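You operate a simulated robot arm through the tools that you are given. There is no shell and no other tool.

The job below is to be done with a simulated robot arm. You get a single attempt, and the scene is never put back.

TASK
Pull up the big red button, set 2 trays, reset and start.
Fine: at the stacker's panel; start last; leave it running and the other switches as they are.

Only the result counts: the job must be done as asked and must still hold three seconds after the hand-in. Knocking over, shifting, dropping, spilling or breaking anything else fails it.

THE ROBOT
A 7-joint arm with a fingered hand, fixed in place. Base frame: the origin is on the floor under the middle of its stand, x ahead of it, y to its left, z up. Units: m, degrees, N and s.
It reaches about 1.023 m from its shoulder. Its first joint turns from -166.0 to 166.0 degrees. Payload 4 kg.
The tool frame sits at the grasp point between the pads (the TCP): z along the fingers, y along the line on which they close. The tips reach 0.03 m beyond it. The gripper opens to 0.104 m; its body begins 0.035 m behind the TCP. The gripper is a hand of 4 fingers: y runs from the thumb to the fingers, the wrist lies at [-0.015, -0.113, -0.19] in the tool frame.
Orientation is told as [roll, pitch, yaw] about the base's x, y, z axes, in that order, counted from this pose: with the fingers straight down and the wrist toward the robot, the tool's x, y and z point along [0, 1, 0], [1, 0, 0] and [0, 0, -1] of the base frame.

THE INTERFACE
- The arm moves only by the tool jog_arm. Its argument "plan" is a list of rows, each an object (a shift or turn left out is 0) with "angular": the turn, a rotation vector about the tool's x, y, z in degrees, a list of three; "travel": the shift along the tool's x, y, z in m, a list of three. In form: [{"angular": [ax, ay, az], "travel": [x, y, z]}, ...]. A call has 1 to 20 rows; each row is the pose to reach, as a shift and turn from the pose commanded when the call began, along the tool's axes at that moment. A row lasts 0.2 s, in which the tool goes at most 0.05 m and 8.6 degrees; a call with a longer step from one row to the next is refused whole. A pose out of reach is approached as far as the arm can. The call stops where the force on the tool passes 70 N (or 10 N more than at its start, if that is more) or the arm is blocked; 0.2 s more then pass. In this call time passes only in rows, and 0.2 s behind the last. It gives the time, the measured TCP pose, the force on the tool (base axes), the opening and the grip force at its end, in the units of the frame above (readings bear some noise), with the torque about the TCP (base axes, N m) and any sound that the robot's microphone picked up, and new pictures: "show" is both (left out), scene, wrist or none.
- Cameras (640 x 400 px; columns grow to the right, rows downward): "scene" is fixed at [0.2206, 0.6509, 1.2921]; the picture's right is [-0.74, -0.68, 0.00], its down [-0.34, 0.37, -0.87] and it looks along [0.58, -0.64, -0.50] (base axes); focal length 326 px, centre (320, 200). "wrist" rides on the gripper at [0.061, -0.092, -0.13] in the tool frame; the picture's right is [-0.81, 0.27, -0.52], its down [-0.53, -0.71, 0.46] and it looks along [-0.24, 0.64, 0.72] (tool axes); focal length 275 px, centre (320, 200). There is no depth. A picture from a camera that has moved, and an enlarged one, comes with that camera's place and axes in the base frame and with its lens.
- finger_targets(index, middle, ring, thumb_bend, thumb_turn): sets how far each is bent, from 0 (flat) to 1 (curled in); at 0.3 the hand is open as for a grip, at 0.7 the pads meet at the TCP. One left out holds its place. A second passes; each finger stops where it meets its share of the squeeze, and holds until it gets a number again. It is the only way to open and close the hand. It gives what a move gives, with no picture; readings hold the bend of each and the force on the fingers (four entries, about 0 where the hand has none), thumb and palm. thumb_turn goes from beside the hand (0) to across from the fingers (1), as for a grip.
- enlarge(camera, box): a new picture of the part [left, top, right, bottom] of that camera's present view, enlarged. It takes no simulated time.
- hand_in(): hands the job in; it is judged then, once.

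Nothing tells you positions but the pictures and the camera data. Unless the task says otherwise, let go and move clear before handing in.

The tools are called as a command line: name --argument value ..., lists and objects as JSON in quotes. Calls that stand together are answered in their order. jog_arm: Moves the arm, as the interface text tells. Its arguments: {"type":"object","properties":{"plan":{"type":"array","items":{"type":"object","properties":{"angular":{"type":"array","items":{"type":"number"}},"travel":{"type":"array","items":{"type":"number"}}}}},"show":{"type":"string","enum":["both","scene","wrist","none"]}},"required":["plan"]} The other tools are called the same way: finger_targets (index, middle, ring, thumb_bend, thumb_turn) moves the fingers one by one; enlarge (camera, box) takes an enlarged picture of a part of a camera's view; hand_in () hands the job in.

At the start:

```text
clock: 0.0
tcp_pos: [0.5893, 0.1688, 1.0365]
ee_rot: [-0.1, 0.0, 0.0]
wrist_force: [0.9, -0.4, 0.1]
torque: [0.03, -0.01, 0.01]
opening: 0.1036
gripper_force: 0.0
shape: jaw
bend: [0.3, 0.3, 0.3, 0.3, 0.98]
finger forces: [0.0, 0.0, 0.0, 0.0, 0.0, 0.0]
```

scene: 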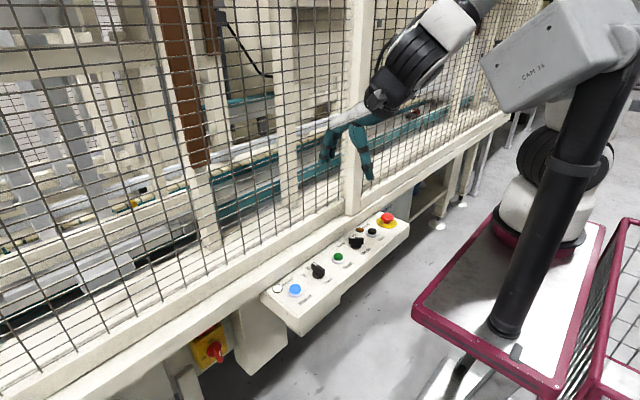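
wrist: 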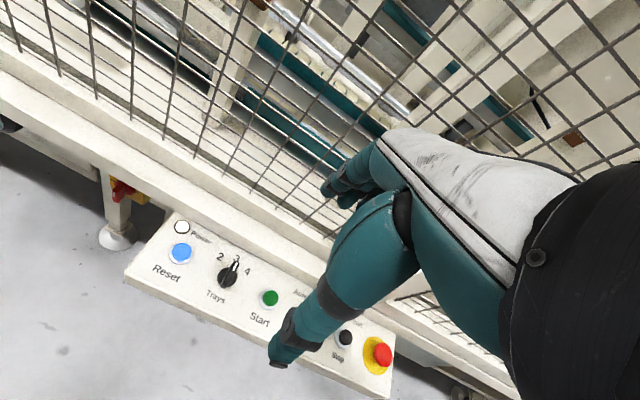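

I see a stacker panel in front of the fence with a red e-stop, black stop button, a mode switch, a green Start, a Trays selector, and a blue Reset. I'll look closer at the panel from both cameras before moving.

enlarge --camera "scene" --box '[250, 200, 420, 310]'

enlarge --camera "wrist" --box '[120, 200, 410, 400]'

```text
3.64 times, centred on (335, 255) of scene
camera zoom: at [0.2206, 0.6509, 1.2921], right [-0.74, -0.68, 0.0], down [-0.34, 0.37, -0.87], along [0.58, -0.64, -0.5], focal length 1186 px, centre (266, 0)
```

zoom: 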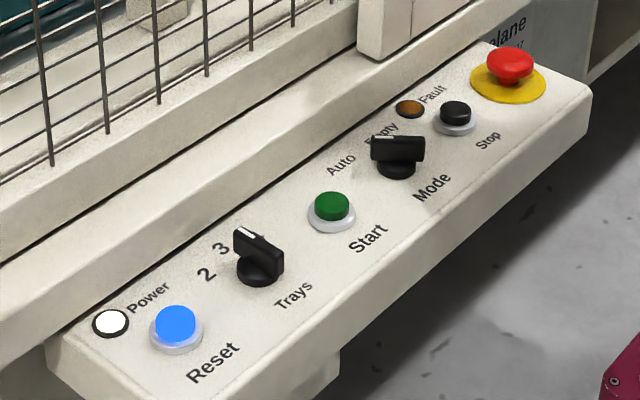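

```text
2.00 times, centred on (265, 300) of wrist
camera zoom: at [0.4973, 0.231, 1.1678], right [0.27, -0.81, 0.52], down [-0.71, -0.53, -0.46], along [0.64, -0.24, -0.72], focal length 551 px, centre (430, 0)
```

zoom: 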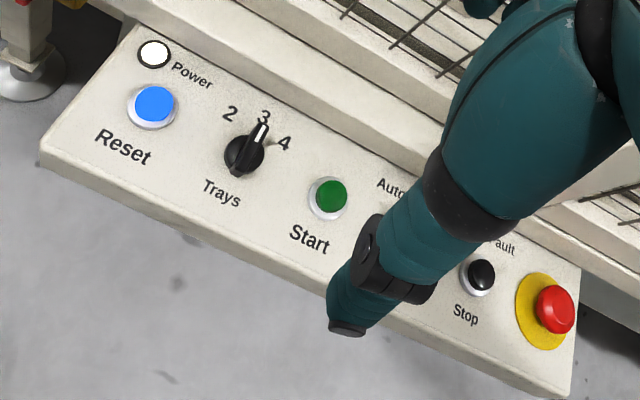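

The panel is roughly level at z≈0.69, with Reset near (0.656, 0.258), Trays near (0.654, 0.18), Start near (0.66, 0.092), and the red button near (0.652, -0.144, 0.72). I'll now look at the hand and the area behind the panel.

enlarge --camera "scene" --box '[270, 60, 430, 200]'

enlarge --camera "scene" --box '[340, 180, 440, 250]'

enlarge --camera "wrist" --box '[250, 120, 450, 380]'

```text
2.86 times, centred on (350, 130) of scene
camera zoom: at [0.2206, 0.6509, 1.2921], right [-0.74, -0.68, 0.0], down [-0.34, 0.37, -0.87], along [0.58, -0.64, -0.5], focal length 932 px, centre (234, 400)
```

zoom: 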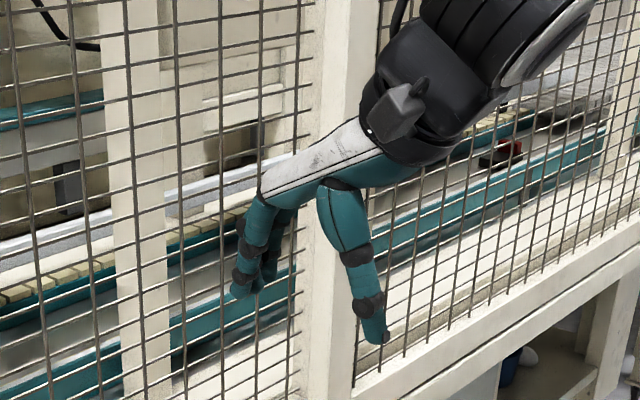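

```text
5.71 times, centred on (390, 215) of scene
camera zoom: at [0.2206, 0.6509, 1.2921], right [-0.74, -0.68, 0.0], down [-0.34, 0.37, -0.87], along [0.58, -0.64, -0.5], focal length 1864 px, centre (-80, 114)
```

zoom: 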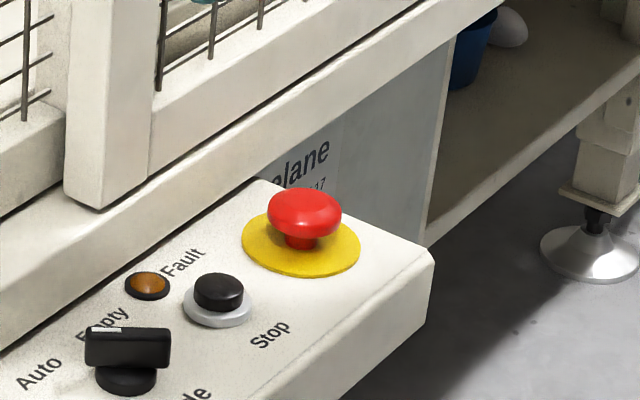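

```text
1.54 times, centred on (350, 250) of wrist
camera zoom: at [0.4973, 0.231, 1.1678], right [0.27, -0.81, 0.52], down [-0.71, -0.53, -0.46], along [0.64, -0.24, -0.72], focal length 424 px, centre (274, 123)
```

zoom: 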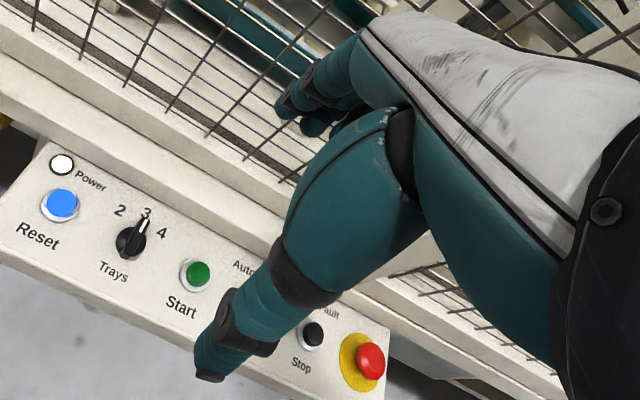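

The hand hangs with the thumb on the robot side and fingers on the fence side. I want to see the beam and fence edges behind the panel to know the clearance.

enlarge --camera "scene" --box '[220, 190, 350, 320]'

enlarge --camera "wrist" --box '[80, 90, 340, 290]'

```text
3.08 times, centred on (285, 255) of scene
camera zoom: at [0.2206, 0.6509, 1.2921], right [-0.74, -0.68, 0.0], down [-0.34, 0.37, -0.87], along [0.58, -0.64, -0.5], focal length 1004 px, centre (428, 31)
```

zoom: 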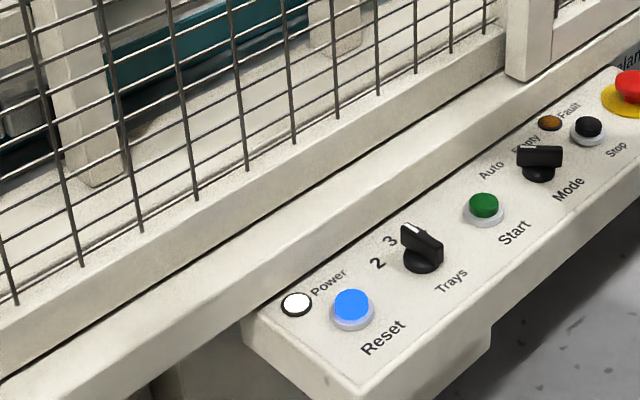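

```text
2.00 times, centred on (210, 190) of wrist
camera zoom: at [0.4973, 0.231, 1.1678], right [0.27, -0.81, 0.52], down [-0.71, -0.53, -0.46], along [0.64, -0.24, -0.72], focal length 551 px, centre (540, 220)
```

zoom: 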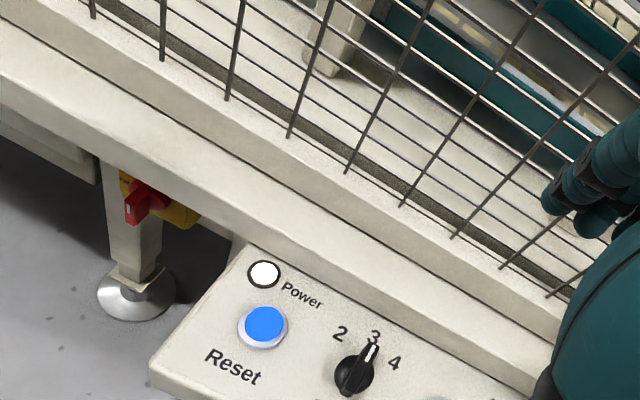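

The red head is about 0.042 m across at (0.66, -0.15, 0.717). The panel runs x 0.595–0.712, with a beam rising to z≈0.744 behind it, the mesh at x≈0.77 and a post near y≈-0.02. I'll yaw the hand 60° clockwise and move it to the red button's end of the panel, staying high and back from the fence.

jog_arm --plan '[{"travel": [-0.032, -0.003, 0.008], "angular": [0, 0, 6]}, {"travel": [-0.064, -0.006, 0.016], "angular": [0, 0, 12]}, {"travel": [-0.096, -0.01, 0.024], "angular": [0, 0, 18]}, {"travel": [-0.128, -0.015, 0.032], "angular": [0, 0, 24]}, {"travel": [-0.16, -0.015, 0.04], "angular": [0, 0, 30]}, {"travel": [-0.192, -0.015, 0.048], "angular": [0, 0, 36]}, {"travel": [-0.224, -0.01, 0.056], "angular": [0, 0, 42]}, {"travel": [-0.256, -0.006, 0.064], "angular": [0, 0, 48]}, {"travel": [-0.288, 0.0, 0.072], "angular": [0, 0, 54]}, {"travel": [-0.319, 0.0, 0.08], "angular": [0, 0, 60]}]' --show "both"

finger_targets --index 0.42 --middle 0.42 --ring 0.42 --thumb_bend 0.42

```text
clock: 2.2
tcp_pos: [0.6208, -0.146, 0.9707]
ee_rot: [-0.1, 0.2, -60.3]
wrist_force: [0.1, 0.0, 0.0]
torque: [0.0, 0.0, 0.01]
opening: 0.1036
gripper_force: 0.2
shape: jaw
bend: [0.3, 0.3, 0.3, 0.3, 0.98]
finger forces: [0.1, 0.1, 0.0, 0.0, 0.0, 0.0]
out of reach, approached as far as the arm can: row 4, 5, 6, 7, 8, 9, 10
camera wrist: at [0.6275, -0.0349, 1.1004], right [-0.56, -0.64, 0.52], down [-0.82, 0.35, -0.45], along [0.11, -0.68, -0.72], focal length 275 px, centre (320, 200)
```

scene: 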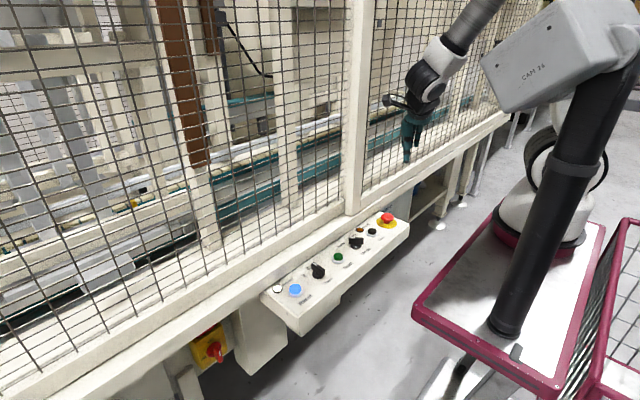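
wrist: 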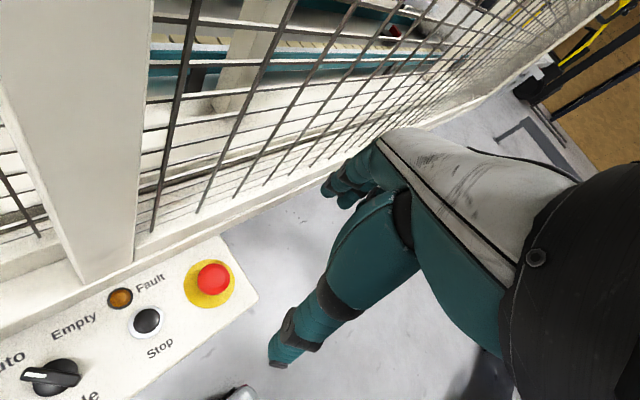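

```text
clock: 3.2
tcp_pos: [0.6213, -0.1466, 0.9685]
ee_rot: [-0.1, 0.1, -60.0]
wrist_force: [0.5, -0.1, 0.1]
torque: [0.01, 0.02, -0.02]
opening: 0.0736
gripper_force: 0.1
shape: fingers
bend: [0.42, 0.42, 0.42, 0.42, 0.98]
finger forces: [0.1, 0.0, 0.0, 0.0, 0.0, 0.1]
```

The hand is now beside the red button; the new view puts the red head at (0.662, -0.154) and Stop at (0.662, -0.074). I'll move over the red button and down to z≈0.83, keeping the fingers partly closed.

jog_arm --plan '[{"travel": [0.008, 0.007, 0.035]}, {"travel": [0.016, 0.014, 0.07]}, {"travel": [0.024, 0.021, 0.105]}, {"travel": [0.032, 0.027, 0.14]}]' --show "both"

```text
clock: 4.2
tcp_pos: [0.662, -0.1525, 0.8294]
ee_rot: [0.1, -0.1, -60.0]
wrist_force: [1.1, 0.3, 0.7]
torque: [-0.03, -0.02, -0.01]
opening: 0.0732
gripper_force: 0.1
shape: fingers
bend: [0.42, 0.42, 0.42, 0.42, 0.98]
finger forces: [0.0, 0.0, 0.0, 0.0, 0.0, 0.0]
camera wrist: at [0.6687, -0.0418, 0.9604], right [-0.56, -0.64, 0.52], down [-0.82, 0.35, -0.46], along [0.11, -0.68, -0.72], focal length 275 px, centre (320, 200)
```

scene: 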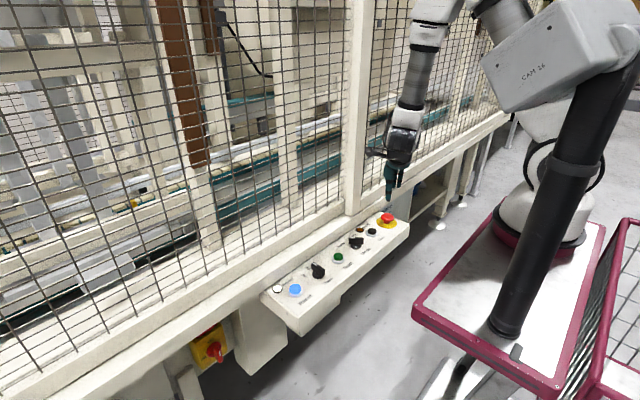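
wrist: 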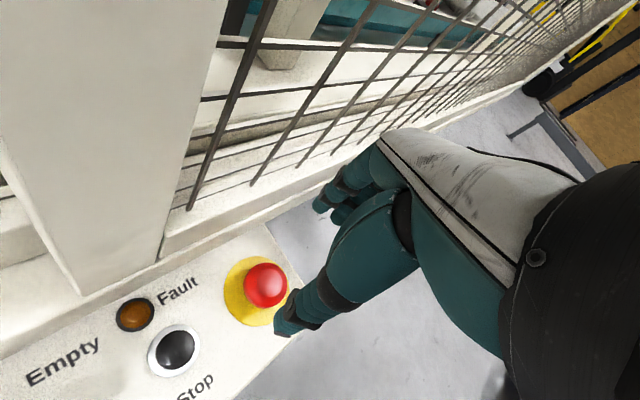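

The projected point below the TCP falls right on the red head in the wrist view. I'll zoom in to check the finger spacing before descending.

enlarge --camera "scene" --box '[350, 130, 440, 250]'

enlarge --camera "wrist" --box '[200, 160, 400, 360]'

```text
3.33 times, centred on (395, 190) of scene
camera zoom: at [0.2206, 0.6509, 1.2921], right [-0.74, -0.68, 0.0], down [-0.34, 0.37, -0.87], along [0.58, -0.64, -0.5], focal length 1087 px, centre (70, 233)
```

zoom: 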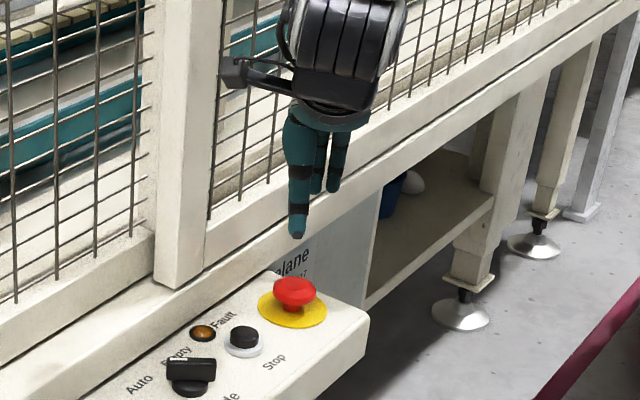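

```text
2.00 times, centred on (300, 260) of wrist
camera zoom: at [0.6687, -0.0418, 0.9604], right [-0.56, -0.64, 0.52], down [-0.82, 0.35, -0.46], along [0.11, -0.68, -0.72], focal length 551 px, centre (360, 80)
```

zoom: 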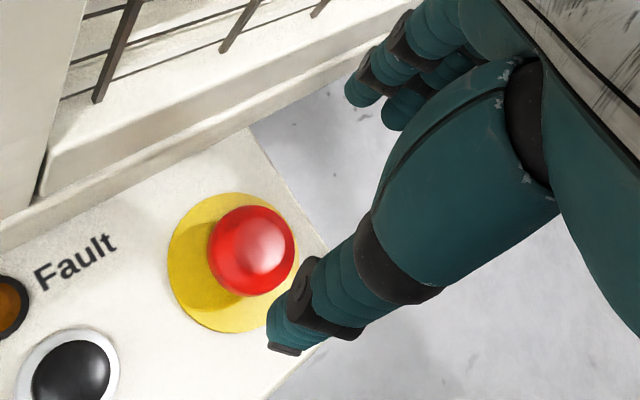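

The fingers straddle the head: the nearest finger lines up with the TCP and the others extend away from the beam, while the thumb clears Stop. I'll descend to z≈0.745 in small steps.

jog_arm --plan '[{"travel": [0.002, 0.0, 0.02]}, {"travel": [0.003, 0.0, 0.04]}, {"travel": [0.003, 0.0, 0.06]}, {"travel": [0.003, 0.0, 0.075]}, {"travel": [0.003, 0.0, 0.085]}]' --show "both"

enlarge --camera "scene" --box '[350, 150, 440, 250]'

enlarge --camera "wrist" --box '[200, 160, 400, 360]'

```text
clock: 5.4
tcp_pos: [0.6662, -0.1501, 0.746]
ee_rot: [0.0, 0.0, -60.0]
wrist_force: [0.2, -0.5, -0.7]
torque: [-0.01, 0.0, -0.03]
opening: 0.0736
gripper_force: 0.0
shape: fingers
bend: [0.42, 0.42, 0.42, 0.42, 0.98]
finger forces: [0.0, 0.0, 0.1, 0.1, 0.1, 0.1]
camera wrist: at [0.6719, -0.0405, 0.8761], right [-0.56, -0.64, 0.52], down [-0.82, 0.35, -0.46], along [0.11, -0.68, -0.72], focal length 275 px, centre (320, 200)
```

scene: 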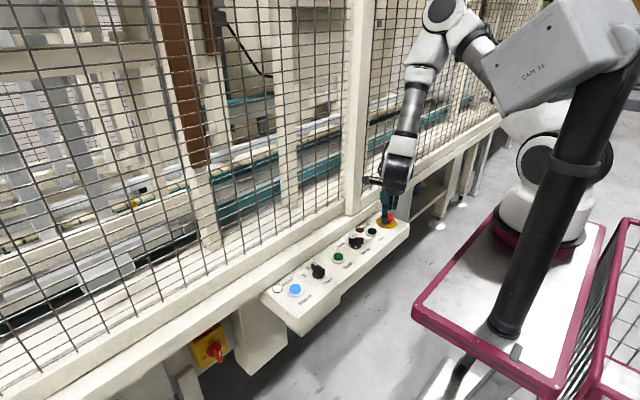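
wrist: 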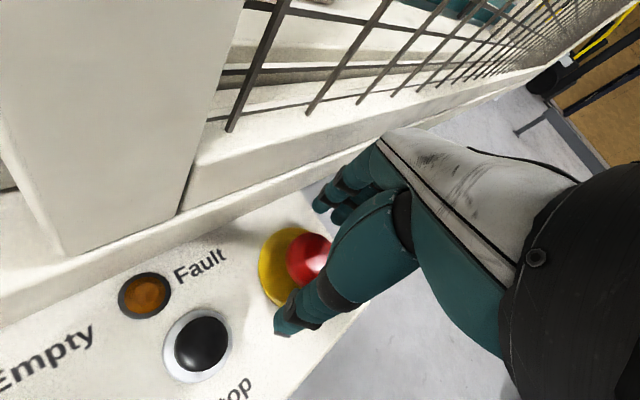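

```text
4.00 times, centred on (395, 200) of scene
camera zoom: at [0.2206, 0.6509, 1.2921], right [-0.74, -0.68, 0.0], down [-0.34, 0.37, -0.87], along [0.58, -0.64, -0.5], focal length 1305 px, centre (20, 200)
```

zoom: 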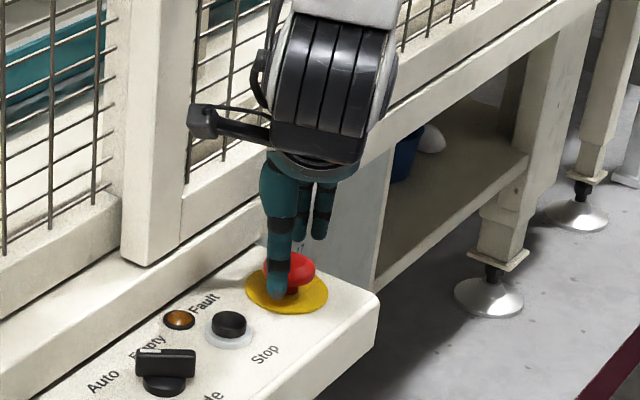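

```text
2.00 times, centred on (300, 260) of wrist
camera zoom: at [0.6719, -0.0405, 0.8761], right [-0.56, -0.64, 0.52], down [-0.82, 0.35, -0.46], along [0.11, -0.68, -0.72], focal length 551 px, centre (360, 80)
```

zoom: 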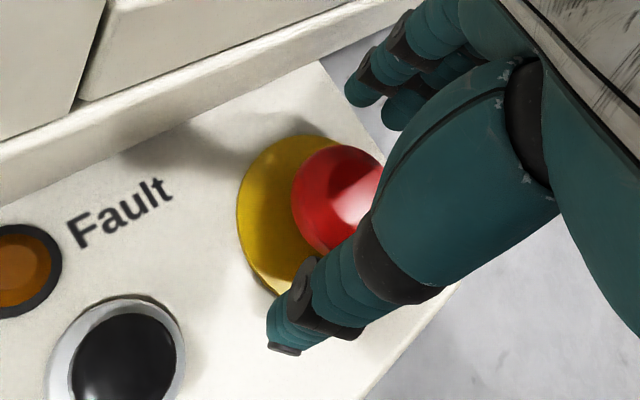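

The head sits within 3 mm of the grasp axis, and the Fault lamp's two-view fix confirms the panel top at z=0.69. I'll go down to z≈0.728 so the tips pass below the rim without touching the plate, then close on the head.

jog_arm --plan '[{"travel": [0.0, 0.0, 0.006]}, {"travel": [0.0, 0.0, 0.012]}, {"travel": [0.0, 0.0, 0.018]}]' --show "wrist"

finger_targets --index 0.55 --middle 0.55 --ring 0.5 --thumb_bend 0.55

enlarge --camera "scene" --box '[350, 160, 440, 250]'

enlarge --camera "wrist" --box '[200, 160, 400, 360]'

```text
clock: 6.2
tcp_pos: [0.6641, -0.1496, 0.7263]
ee_rot: [0.0, 0.0, -60.0]
wrist_force: [-0.5, -0.5, -0.3]
torque: [0.02, 0.02, 0.01]
opening: 0.0733
gripper_force: 0.0
shape: fingers
bend: [0.42, 0.42, 0.42, 0.42, 0.98]
finger forces: [0.0, 0.0, 0.1, 0.1, 0.0, 0.0]
camera wrist: at [0.6717, -0.0405, 0.858], right [-0.56, -0.64, 0.52], down [-0.82, 0.35, -0.46], along [0.11, -0.68, -0.72], focal length 275 px, centre (320, 200)
```

wrist: 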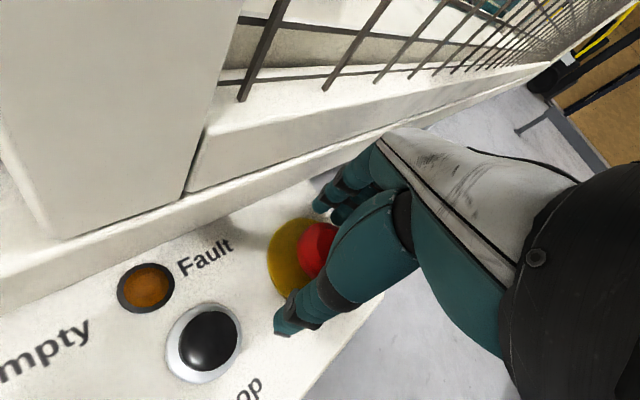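

```text
clock: 7.2
tcp_pos: [0.6655, -0.1506, 0.727]
ee_rot: [0.0, 0.0, -60.0]
wrist_force: [0.7, -1.1, 1.0]
torque: [-0.01, -0.01, 0.0]
opening: 0.0401
gripper_force: 0.5
shape: fingers
bend: [0.54, 0.54, 0.5, 0.55, 0.98]
finger forces: [0.4, 1.0, 0.0, 0.1, 0.1, 0.1]
```

```text
4.44 times, centred on (395, 205) of scene
camera zoom: at [0.2206, 0.6509, 1.2921], right [-0.74, -0.68, 0.0], down [-0.34, 0.37, -0.87], along [0.58, -0.64, -0.5], focal length 1450 px, centre (-13, 178)
```

zoom: 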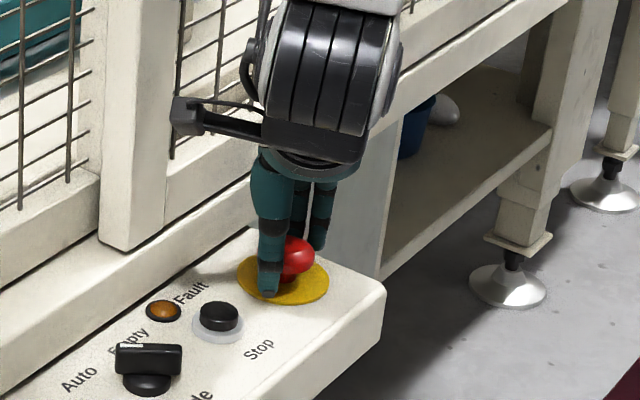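

```text
2.00 times, centred on (300, 260) of wrist
camera zoom: at [0.6718, -0.0405, 0.858], right [-0.56, -0.64, 0.52], down [-0.82, 0.35, -0.46], along [0.11, -0.68, -0.72], focal length 551 px, centre (360, 80)
```

zoom: 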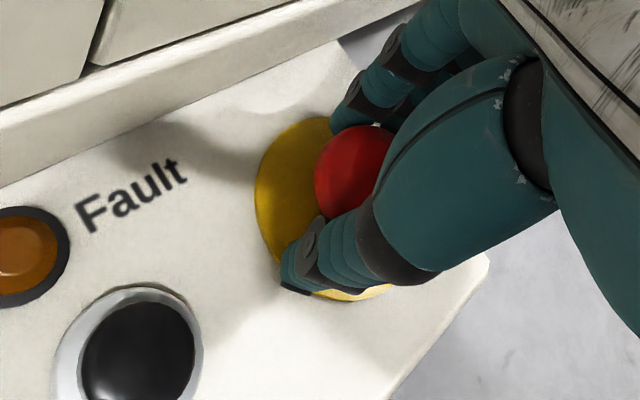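

Index and middle already touch the head. I'll close fully to get a firm grip.

finger_targets --index 0.85 --middle 0.85 --ring 0.75 --thumb_bend 0.85

enlarge --camera "wrist" --box '[200, 160, 400, 360]'

```text
clock: 8.2
tcp_pos: [0.6662, -0.151, 0.7269]
ee_rot: [0.1, 0.1, -60.1]
wrist_force: [1.9, -5.6, -4.6]
torque: [0.05, -0.02, 0.2]
opening: 0.0123
gripper_force: 23.1
shape: fingers
bend: [0.75, 0.56, 0.71, 0.73, 0.94]
finger forces: [9.3, 10.1, 8.3, 0.1, 17.7, 0.0]
heard: click
```

```text
2.00 times, centred on (300, 260) of wrist
camera zoom: at [0.6718, -0.0406, 0.8579], right [-0.56, -0.64, 0.52], down [-0.82, 0.35, -0.45], along [0.11, -0.68, -0.73], focal length 551 px, centre (360, 80)
```

zoom: 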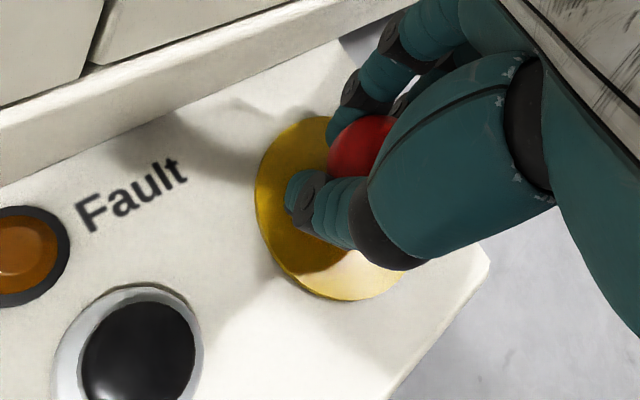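

There was a click as the fingers tucked under the head and squeezed, so it may already have popped up. I'll pull up gently to make sure it is fully raised.

jog_arm --plan '[{"travel": [0.0, 0.0, -0.003]}, {"travel": [0.0, 0.0, -0.006]}, {"travel": [0.0, 0.0, -0.009]}, {"travel": [0.0, 0.0, -0.012]}]' --show "wrist"

enlarge --camera "scene" --box '[350, 160, 440, 250]'

```text
clock: 9.2
tcp_pos: [0.6658, -0.1504, 0.7334]
ee_rot: [-0.3, 0.5, -60.1]
wrist_force: [18.1, -5.1, -55.8]
torque: [0.45, 0.13, 0.35]
opening: 0.003
gripper_force: 35.4
shape: fingers
bend: [0.78, 0.77, 0.71, 0.75, 0.93]
finger forces: [26.9, 13.3, 12.0, 0.0, 19.2, 0.0]
stopped in row 4: the force on the tool passed its limit at 73 N (the readings are from after the stop); the commanded pose is now the measured one
camera wrist: at [0.673, -0.0402, 0.8656], right [-0.56, -0.65, 0.52], down [-0.82, 0.36, -0.45], along [0.1, -0.67, -0.73], focal length 275 px, centre (320, 200)
```

wrist: 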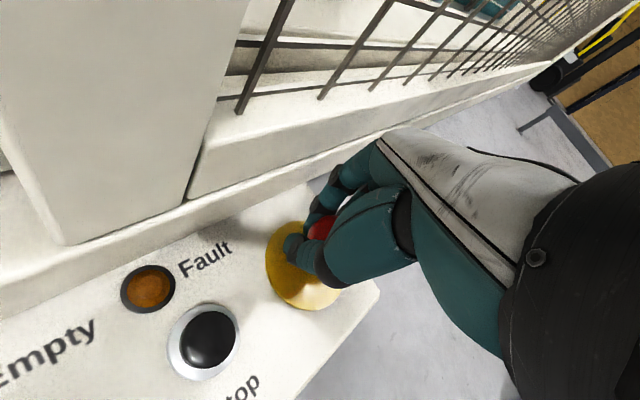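

```text
4.44 times, centred on (395, 205) of scene
camera zoom: at [0.2206, 0.6509, 1.2921], right [-0.74, -0.68, 0.0], down [-0.34, 0.37, -0.87], along [0.58, -0.64, -0.5], focal length 1450 px, centre (-13, 178)
```

zoom: 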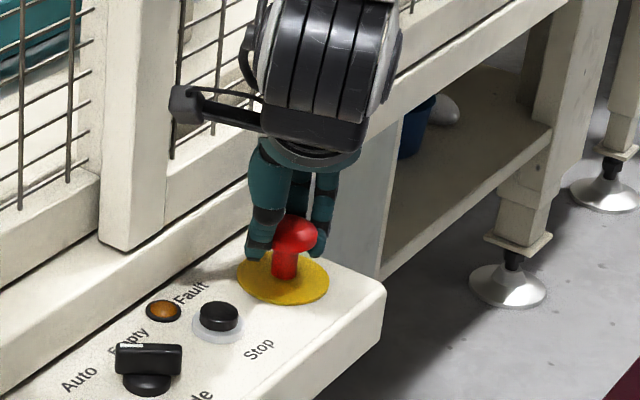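

The red head is now clearly raised on its stem and pulling against its end stop. I'll open the fingers around it and then lift straight up clear.

finger_targets --index 0.42 --middle 0.42 --ring 0.42 --thumb_bend 0.42

enlarge --camera "scene" --box '[350, 160, 440, 250]'

enlarge --camera "wrist" --box '[200, 160, 400, 360]'

```text
clock: 10.2
tcp_pos: [0.6646, -0.1492, 0.7355]
ee_rot: [-0.1, 0.3, -60.0]
wrist_force: [0.4, 0.7, -0.3]
torque: [0.03, -0.01, -0.02]
opening: 0.0724
gripper_force: 0.0
shape: fingers
bend: [0.42, 0.42, 0.42, 0.42, 0.97]
finger forces: [0.1, 0.0, 0.0, 0.0, 0.1, 0.0]
```

```text
4.44 times, centred on (395, 205) of scene
camera zoom: at [0.2206, 0.6509, 1.2921], right [-0.74, -0.68, 0.0], down [-0.34, 0.37, -0.87], along [0.58, -0.64, -0.5], focal length 1450 px, centre (-13, 178)
```

zoom: 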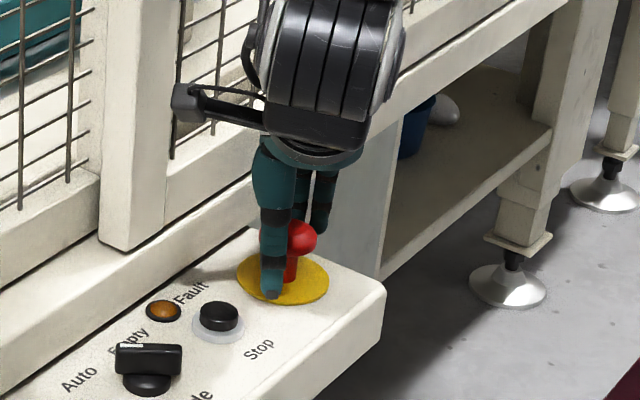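

```text
2.00 times, centred on (300, 260) of wrist
camera zoom: at [0.6712, -0.0397, 0.8679], right [-0.56, -0.65, 0.52], down [-0.82, 0.35, -0.45], along [0.11, -0.68, -0.73], focal length 551 px, centre (360, 80)
```

zoom: 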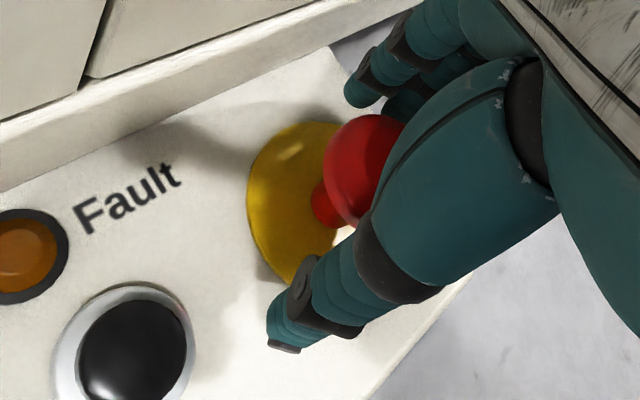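

The red button stays up after release. I'll lift straight up, then carry the hand along the panel (pulled back a little from the post) to above the Trays knob, keeping the same yaw.

jog_arm --plan '[{"travel": [0, 0, -0.015]}, {"travel": [0, 0, -0.04]}, {"travel": [0, 0, -0.075]}, {"travel": [0, 0, -0.11]}, {"travel": [0.007, -0.0421, -0.11]}, {"travel": [0.014, -0.0843, -0.11]}, {"travel": [0.034, -0.1189, -0.11]}, {"travel": [0.054, -0.1536, -0.11]}, {"travel": [0.074, -0.1882, -0.11]}, {"travel": [0.094, -0.2228, -0.11]}, {"travel": [0.114, -0.2575, -0.11]}, {"travel": [0.1357, -0.275, -0.11]}, {"travel": [0.1561, -0.2863, -0.11]}]' --show "both"

enlarge --camera "scene" --box '[250, 150, 420, 310]'

enlarge --camera "wrist" --box '[150, 200, 350, 400]'

```text
clock: 13.0
tcp_pos: [0.6577, 0.1756, 0.8476]
ee_rot: [-0.2, 0.4, -60.0]
wrist_force: [-0.4, -0.1, -0.8]
torque: [0.02, 0.01, 0.01]
opening: 0.0728
gripper_force: 0.0
shape: fingers
bend: [0.42, 0.42, 0.42, 0.42, 0.97]
finger forces: [0.0, 0.0, 0.0, 0.1, 0.0, 0.0]
camera wrist: at [0.6637, 0.2857, 0.9794], right [-0.56, -0.65, 0.52], down [-0.82, 0.35, -0.45], along [0.11, -0.68, -0.73], focal length 275 px, centre (320, 200)
```

scene: 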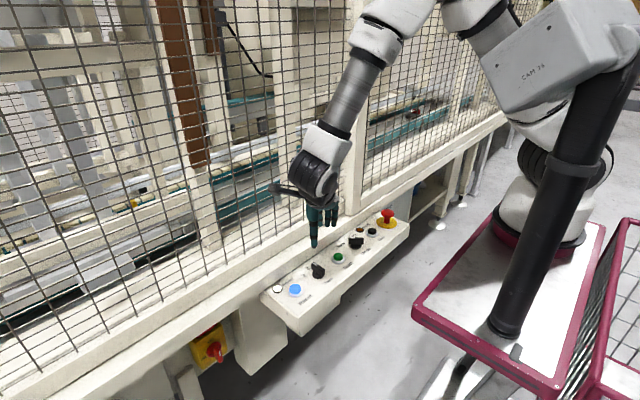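
wrist: 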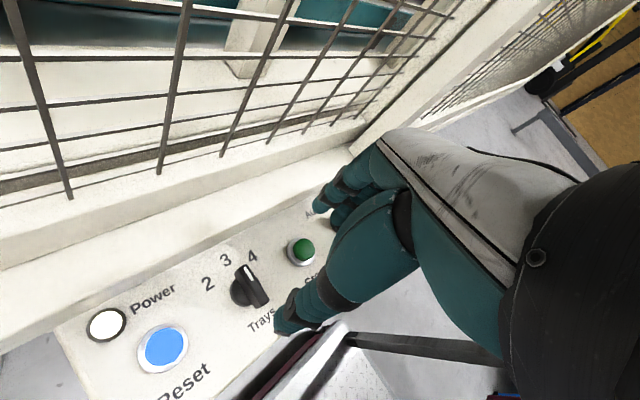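

```text
2.50 times, centred on (335, 230) of scene
camera zoom: at [0.2206, 0.6509, 1.2921], right [-0.74, -0.68, 0.0], down [-0.34, 0.37, -0.87], along [0.58, -0.64, -0.5], focal length 815 px, centre (282, 125)
```

zoom: 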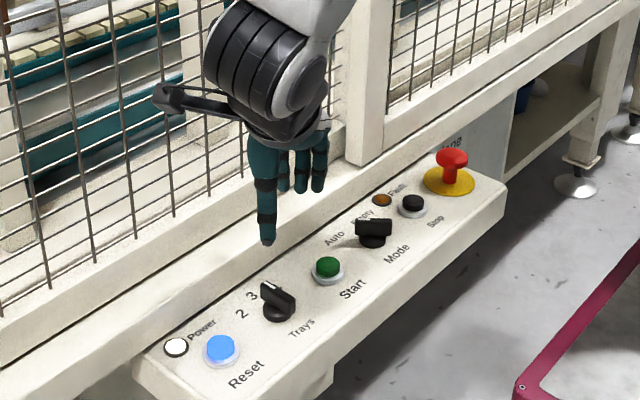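

```text
2.00 times, centred on (250, 300) of wrist
camera zoom: at [0.6637, 0.2857, 0.9794], right [-0.56, -0.65, 0.52], down [-0.82, 0.35, -0.45], along [0.11, -0.68, -0.73], focal length 551 px, centre (460, 0)
```

zoom: 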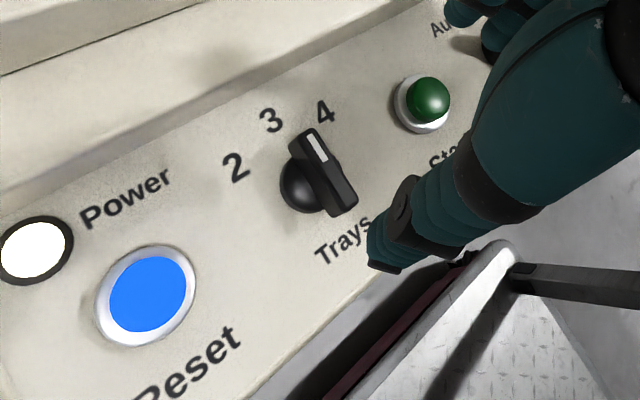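

The red button remains up, and the Trays bar is centred at about (0.661, 0.1755), aligned with x and pointing at 3. I'll pre-close the fingers to a narrower opening, turn the hand to yaw -80 so it closes across the bar, and lower to z≈0.79.

finger_targets --index 0.5 --middle 0.5 --ring 0.52 --thumb_bend 0.5

jog_arm --plan '[{"travel": [0.003, 0.001, 0.01], "angular": [0, 0, 5]}, {"travel": [0.005, 0.002, 0.025], "angular": [0, 0, 10]}, {"travel": [0.0076, 0.0033, 0.04], "angular": [0, 0, 15]}, {"travel": [0.0076, 0.0033, 0.0576], "angular": [0, 0, 20]}]' --show "both"

enlarge --camera "scene" --box '[240, 150, 380, 310]'

enlarge --camera "wrist" --box '[170, 170, 370, 370]'

```text
clock: 14.0
tcp_pos: [0.6559, 0.176, 0.8478]
ee_rot: [-0.1, 0.4, -60.0]
wrist_force: [0.5, -0.4, 0.7]
torque: [-0.01, -0.02, 0.03]
opening: 0.0529
gripper_force: 0.0
shape: fingers
bend: [0.5, 0.5, 0.52, 0.5, 0.97]
finger forces: [0.1, 0.0, 0.1, 0.0, 0.1, 0.0]
```

```text
clock: 15.0
tcp_pos: [0.6641, 0.1779, 0.7903]
ee_rot: [-0.2, 0.3, -80.1]
wrist_force: [0.2, -0.6, 0.1]
torque: [-0.04, 0.01, -0.01]
opening: 0.0527
gripper_force: 0.1
shape: fingers
bend: [0.5, 0.5, 0.52, 0.5, 0.97]
finger forces: [0.0, 0.0, 0.0, 0.1, 0.1, 0.0]
camera wrist: at [0.7086, 0.2781, 0.9214], right [-0.75, -0.41, 0.52], down [-0.65, 0.61, -0.45], along [-0.13, -0.67, -0.73], focal length 275 px, centre (320, 200)
```

scene: 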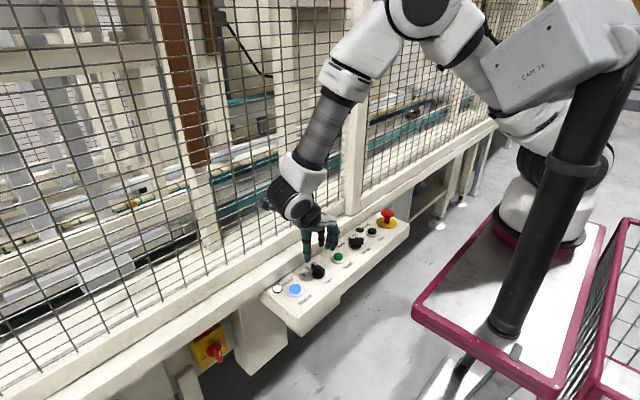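
wrist: 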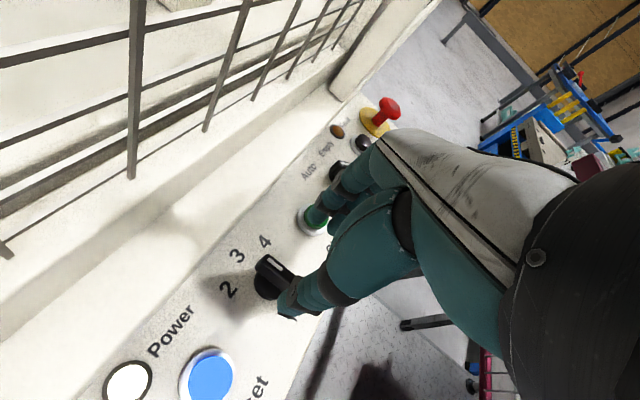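

```text
2.50 times, centred on (310, 230) of scene
camera zoom: at [0.2206, 0.6509, 1.2921], right [-0.74, -0.68, 0.0], down [-0.34, 0.37, -0.87], along [0.58, -0.64, -0.5], focal length 815 px, centre (345, 125)
```

zoom: 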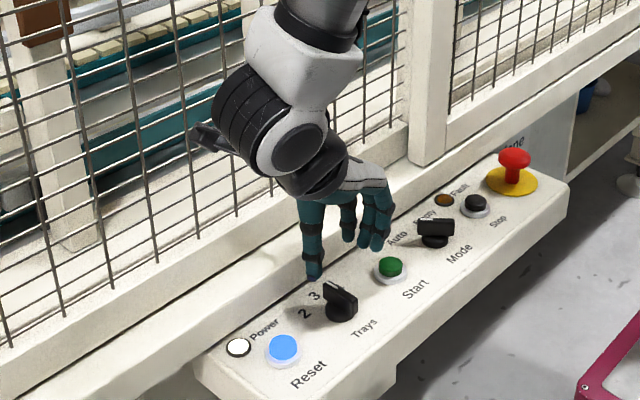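

```text
2.00 times, centred on (270, 270) of wrist
camera zoom: at [0.7086, 0.2781, 0.9214], right [-0.75, -0.41, 0.52], down [-0.65, 0.61, -0.45], along [-0.13, -0.67, -0.73], focal length 551 px, centre (420, 60)
```

zoom: 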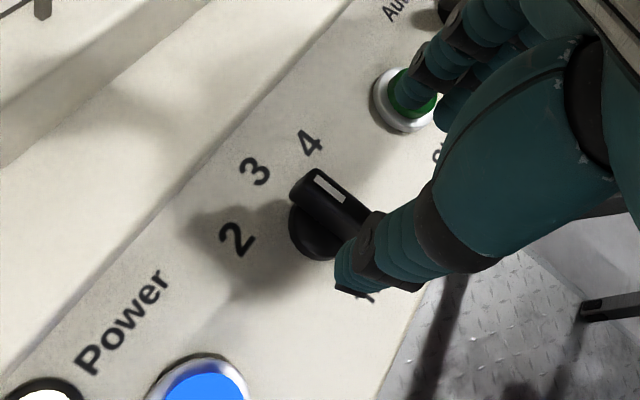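

The bar's centre is within about 3 mm of the grasp axis, and both neighbouring buttons are clear of the fingers. I'll lower to z≈0.737 in small steps.

jog_arm --plan '[{"travel": [0.001, 0, 0.015]}, {"travel": [0.002, 0, 0.03]}, {"travel": [0.002, 0, 0.042]}, {"travel": [0.002, 0, 0.053]}]' --show "wrist"

enlarge --camera "scene" --box '[240, 180, 380, 320]'

enlarge --camera "wrist" --box '[200, 150, 400, 350]'

```text
clock: 16.0
tcp_pos: [0.6682, 0.1794, 0.7377]
ee_rot: [-0.2, 0.3, -80.0]
wrist_force: [-0.2, 0.4, 0.7]
torque: [0.01, -0.01, 0.01]
opening: 0.0526
gripper_force: 0.1
shape: fingers
bend: [0.5, 0.5, 0.52, 0.5, 0.97]
finger forces: [0.0, 0.1, 0.1, 0.0, 0.0, 0.1]
camera wrist: at [0.7108, 0.2791, 0.869], right [-0.75, -0.41, 0.52], down [-0.65, 0.61, -0.45], along [-0.13, -0.67, -0.73], focal length 275 px, centre (320, 200)
```

wrist: 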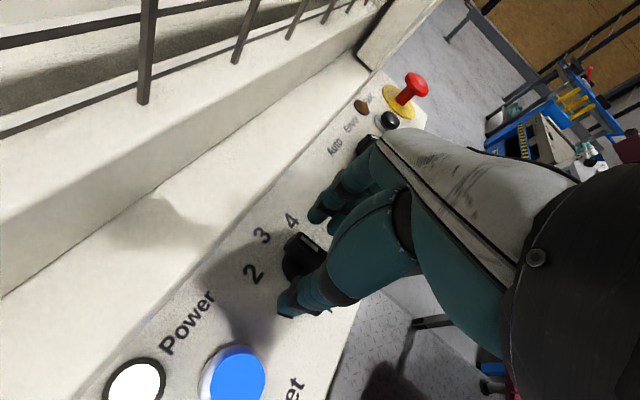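

```text
2.86 times, centred on (310, 250) of scene
camera zoom: at [0.2206, 0.6509, 1.2921], right [-0.74, -0.68, 0.0], down [-0.34, 0.37, -0.87], along [0.58, -0.64, -0.5], focal length 932 px, centre (349, 57)
```

zoom: 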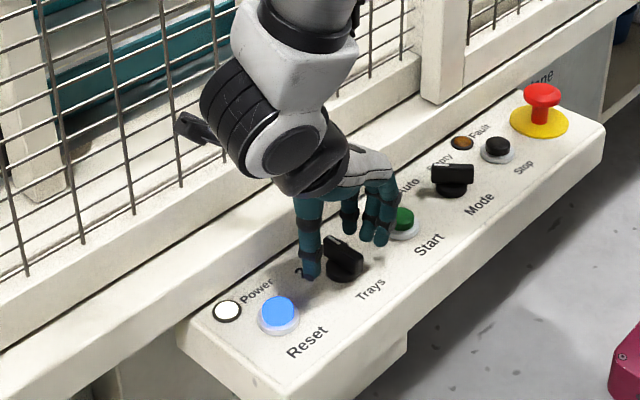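

```text
2.00 times, centred on (300, 250) of wrist
camera zoom: at [0.7108, 0.2791, 0.869], right [-0.75, -0.41, 0.52], down [-0.65, 0.61, -0.45], along [-0.13, -0.67, -0.73], focal length 551 px, centre (360, 100)
```

zoom: 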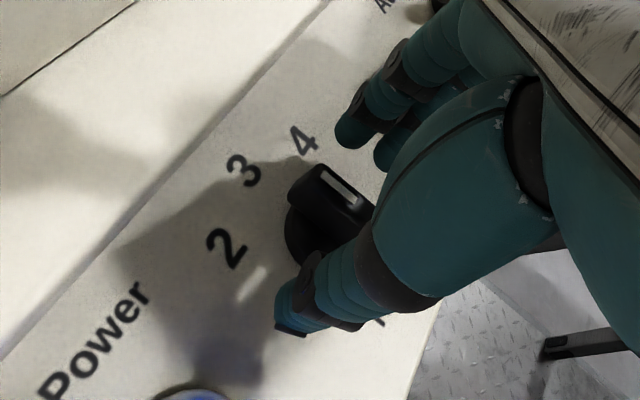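

The fingers straddle the bar with the knob centre just behind the grasp line, as intended. I'll close onto the bar moderately.

finger_targets --index 0.7 --middle 0.7 --ring 0.58 --thumb_bend 0.7

enlarge --camera "wrist" --box '[200, 150, 400, 350]'

enlarge --camera "scene" --box '[260, 200, 360, 310]'

```text
clock: 17.0
tcp_pos: [0.6662, 0.1776, 0.7387]
ee_rot: [-0.2, 0.2, -80.0]
wrist_force: [2.1, -8.2, -1.4]
torque: [-0.19, -0.05, 0.02]
opening: 0.0092
gripper_force: 4.0
shape: fingers
bend: [0.64, 0.67, 0.57, 0.7, 0.97]
finger forces: [4.9, 3.8, 0.0, 0.0, 0.1, 0.0]
```

```text
2.00 times, centred on (300, 250) of wrist
camera zoom: at [0.7108, 0.2786, 0.8689], right [-0.75, -0.41, 0.52], down [-0.65, 0.61, -0.45], along [-0.13, -0.67, -0.73], focal length 551 px, centre (360, 100)
```

zoom: 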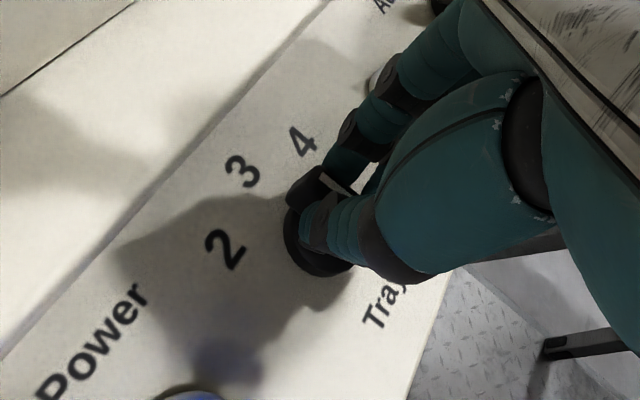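

```text
3.64 times, centred on (310, 255) of scene
camera zoom: at [0.2206, 0.6509, 1.2921], right [-0.74, -0.68, 0.0], down [-0.34, 0.37, -0.87], along [0.58, -0.64, -0.5], focal length 1186 px, centre (356, 0)
```

zoom: 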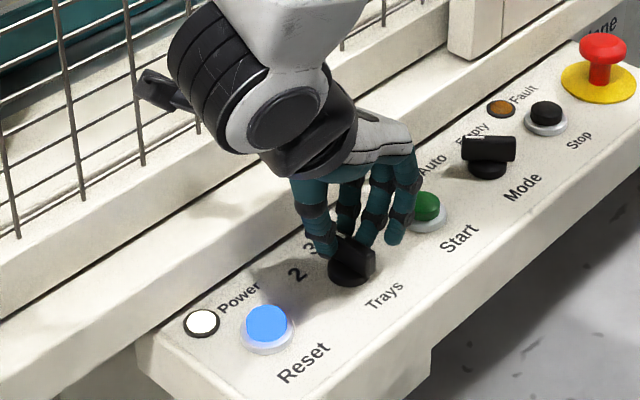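

Index and middle are on the bar but the thumb isn't yet. I'll bend the thumb further until it touches.

finger_targets --thumb_bend 0.8

enlarge --camera "wrist" --box '[200, 150, 400, 350]'

```text
clock: 18.0
tcp_pos: [0.6662, 0.178, 0.7378]
ee_rot: [-0.1, 0.3, -80.0]
wrist_force: [-1.5, -0.8, -2.7]
torque: [-0.1, 0.04, 0.05]
opening: 0.0068
gripper_force: 9.2
shape: fingers
bend: [0.63, 0.66, 0.57, 0.73, 0.97]
finger forces: [5.7, 3.8, 0.1, 0.0, 8.6, 0.0]
```

```text
2.00 times, centred on (300, 250) of wrist
camera zoom: at [0.7104, 0.2795, 0.8689], right [-0.75, -0.41, 0.52], down [-0.65, 0.61, -0.45], along [-0.13, -0.67, -0.73], focal length 551 px, centre (360, 100)
```

zoom: 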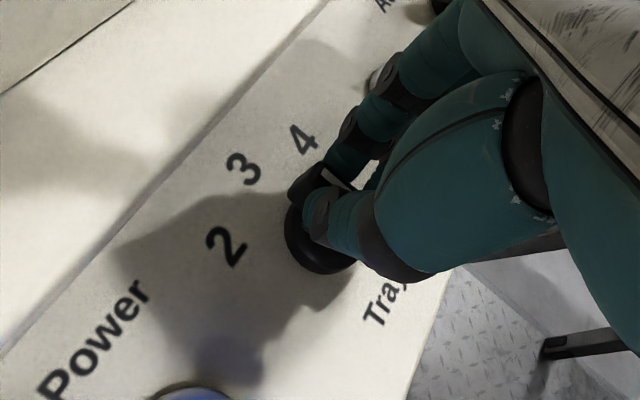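

The pinch is balanced at about 9 N. I'll now turn the knob counter-clockwise (from above) toward 2, about the knob's centre.

jog_arm --plan '[{"travel": [0, -0.0005, 0], "angular": [0, 0, -6]}, {"travel": [-0.0001, -0.001, 0], "angular": [0, 0, -12]}, {"travel": [-0.0002, -0.0015, 0], "angular": [0, 0, -18]}, {"travel": [-0.0004, -0.002, 0], "angular": [0, 0, -24]}, {"travel": [-0.0007, -0.0025, 0], "angular": [0, 0, -30]}, {"travel": [-0.001, -0.003, 0], "angular": [0, 0, -36]}, {"travel": [-0.0013, -0.0033, 0], "angular": [0, 0, -42]}]' --show "both"

enlarge --camera "wrist" --box '[200, 150, 400, 350]'

enlarge --camera "scene" --box '[260, 200, 360, 310]'

```text
clock: 19.8
tcp_pos: [0.6943, 0.129, 0.7375]
ee_rot: [0.0, 0.5, -45.2]
wrist_force: [-19.9, 5.7, 5.0]
torque: [-0.03, -0.11, 0.03]
opening: 0.0
gripper_force: 10.9
shape: fingers
bend: [0.7, 0.7, 0.57, 0.77, 0.96]
finger forces: [20.3, 0.1, 0.0, 0.0, 0.1, 0.0]
stopped in row 7: the arm was blocked; the commanded pose is now the measured one
camera wrist: at [0.6739, 0.2369, 0.8694], right [-0.38, -0.77, 0.52], down [-0.88, 0.13, -0.45], along [0.28, -0.62, -0.73], focal length 275 px, centre (320, 200)
```

scene: 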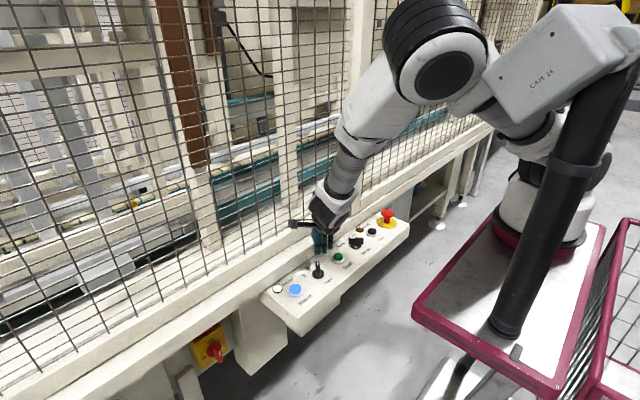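
wrist: 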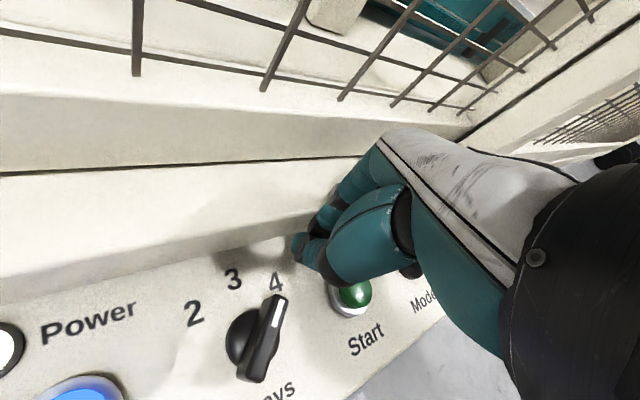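

```text
2.00 times, centred on (300, 250) of wrist
camera zoom: at [0.6739, 0.2369, 0.8694], right [-0.38, -0.77, 0.52], down [-0.88, 0.13, -0.45], along [0.28, -0.62, -0.73], focal length 551 px, centre (360, 100)
```

zoom: 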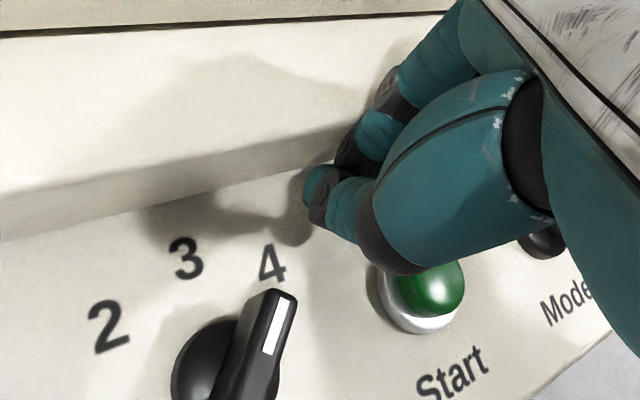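

```text
3.64 times, centred on (310, 255) of scene
camera zoom: at [0.2206, 0.6509, 1.2921], right [-0.74, -0.68, 0.0], down [-0.34, 0.37, -0.87], along [0.58, -0.64, -0.5], focal length 1186 px, centre (356, 0)
```

zoom: 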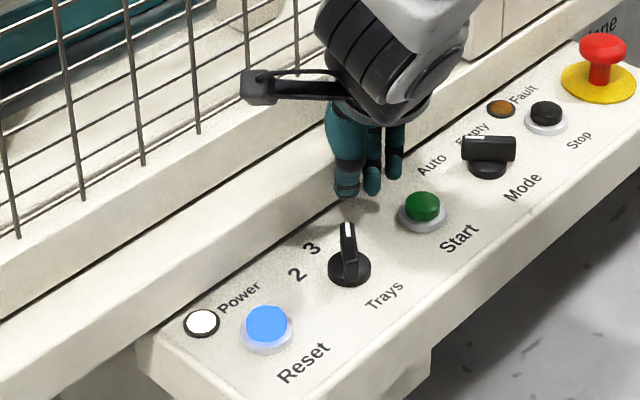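

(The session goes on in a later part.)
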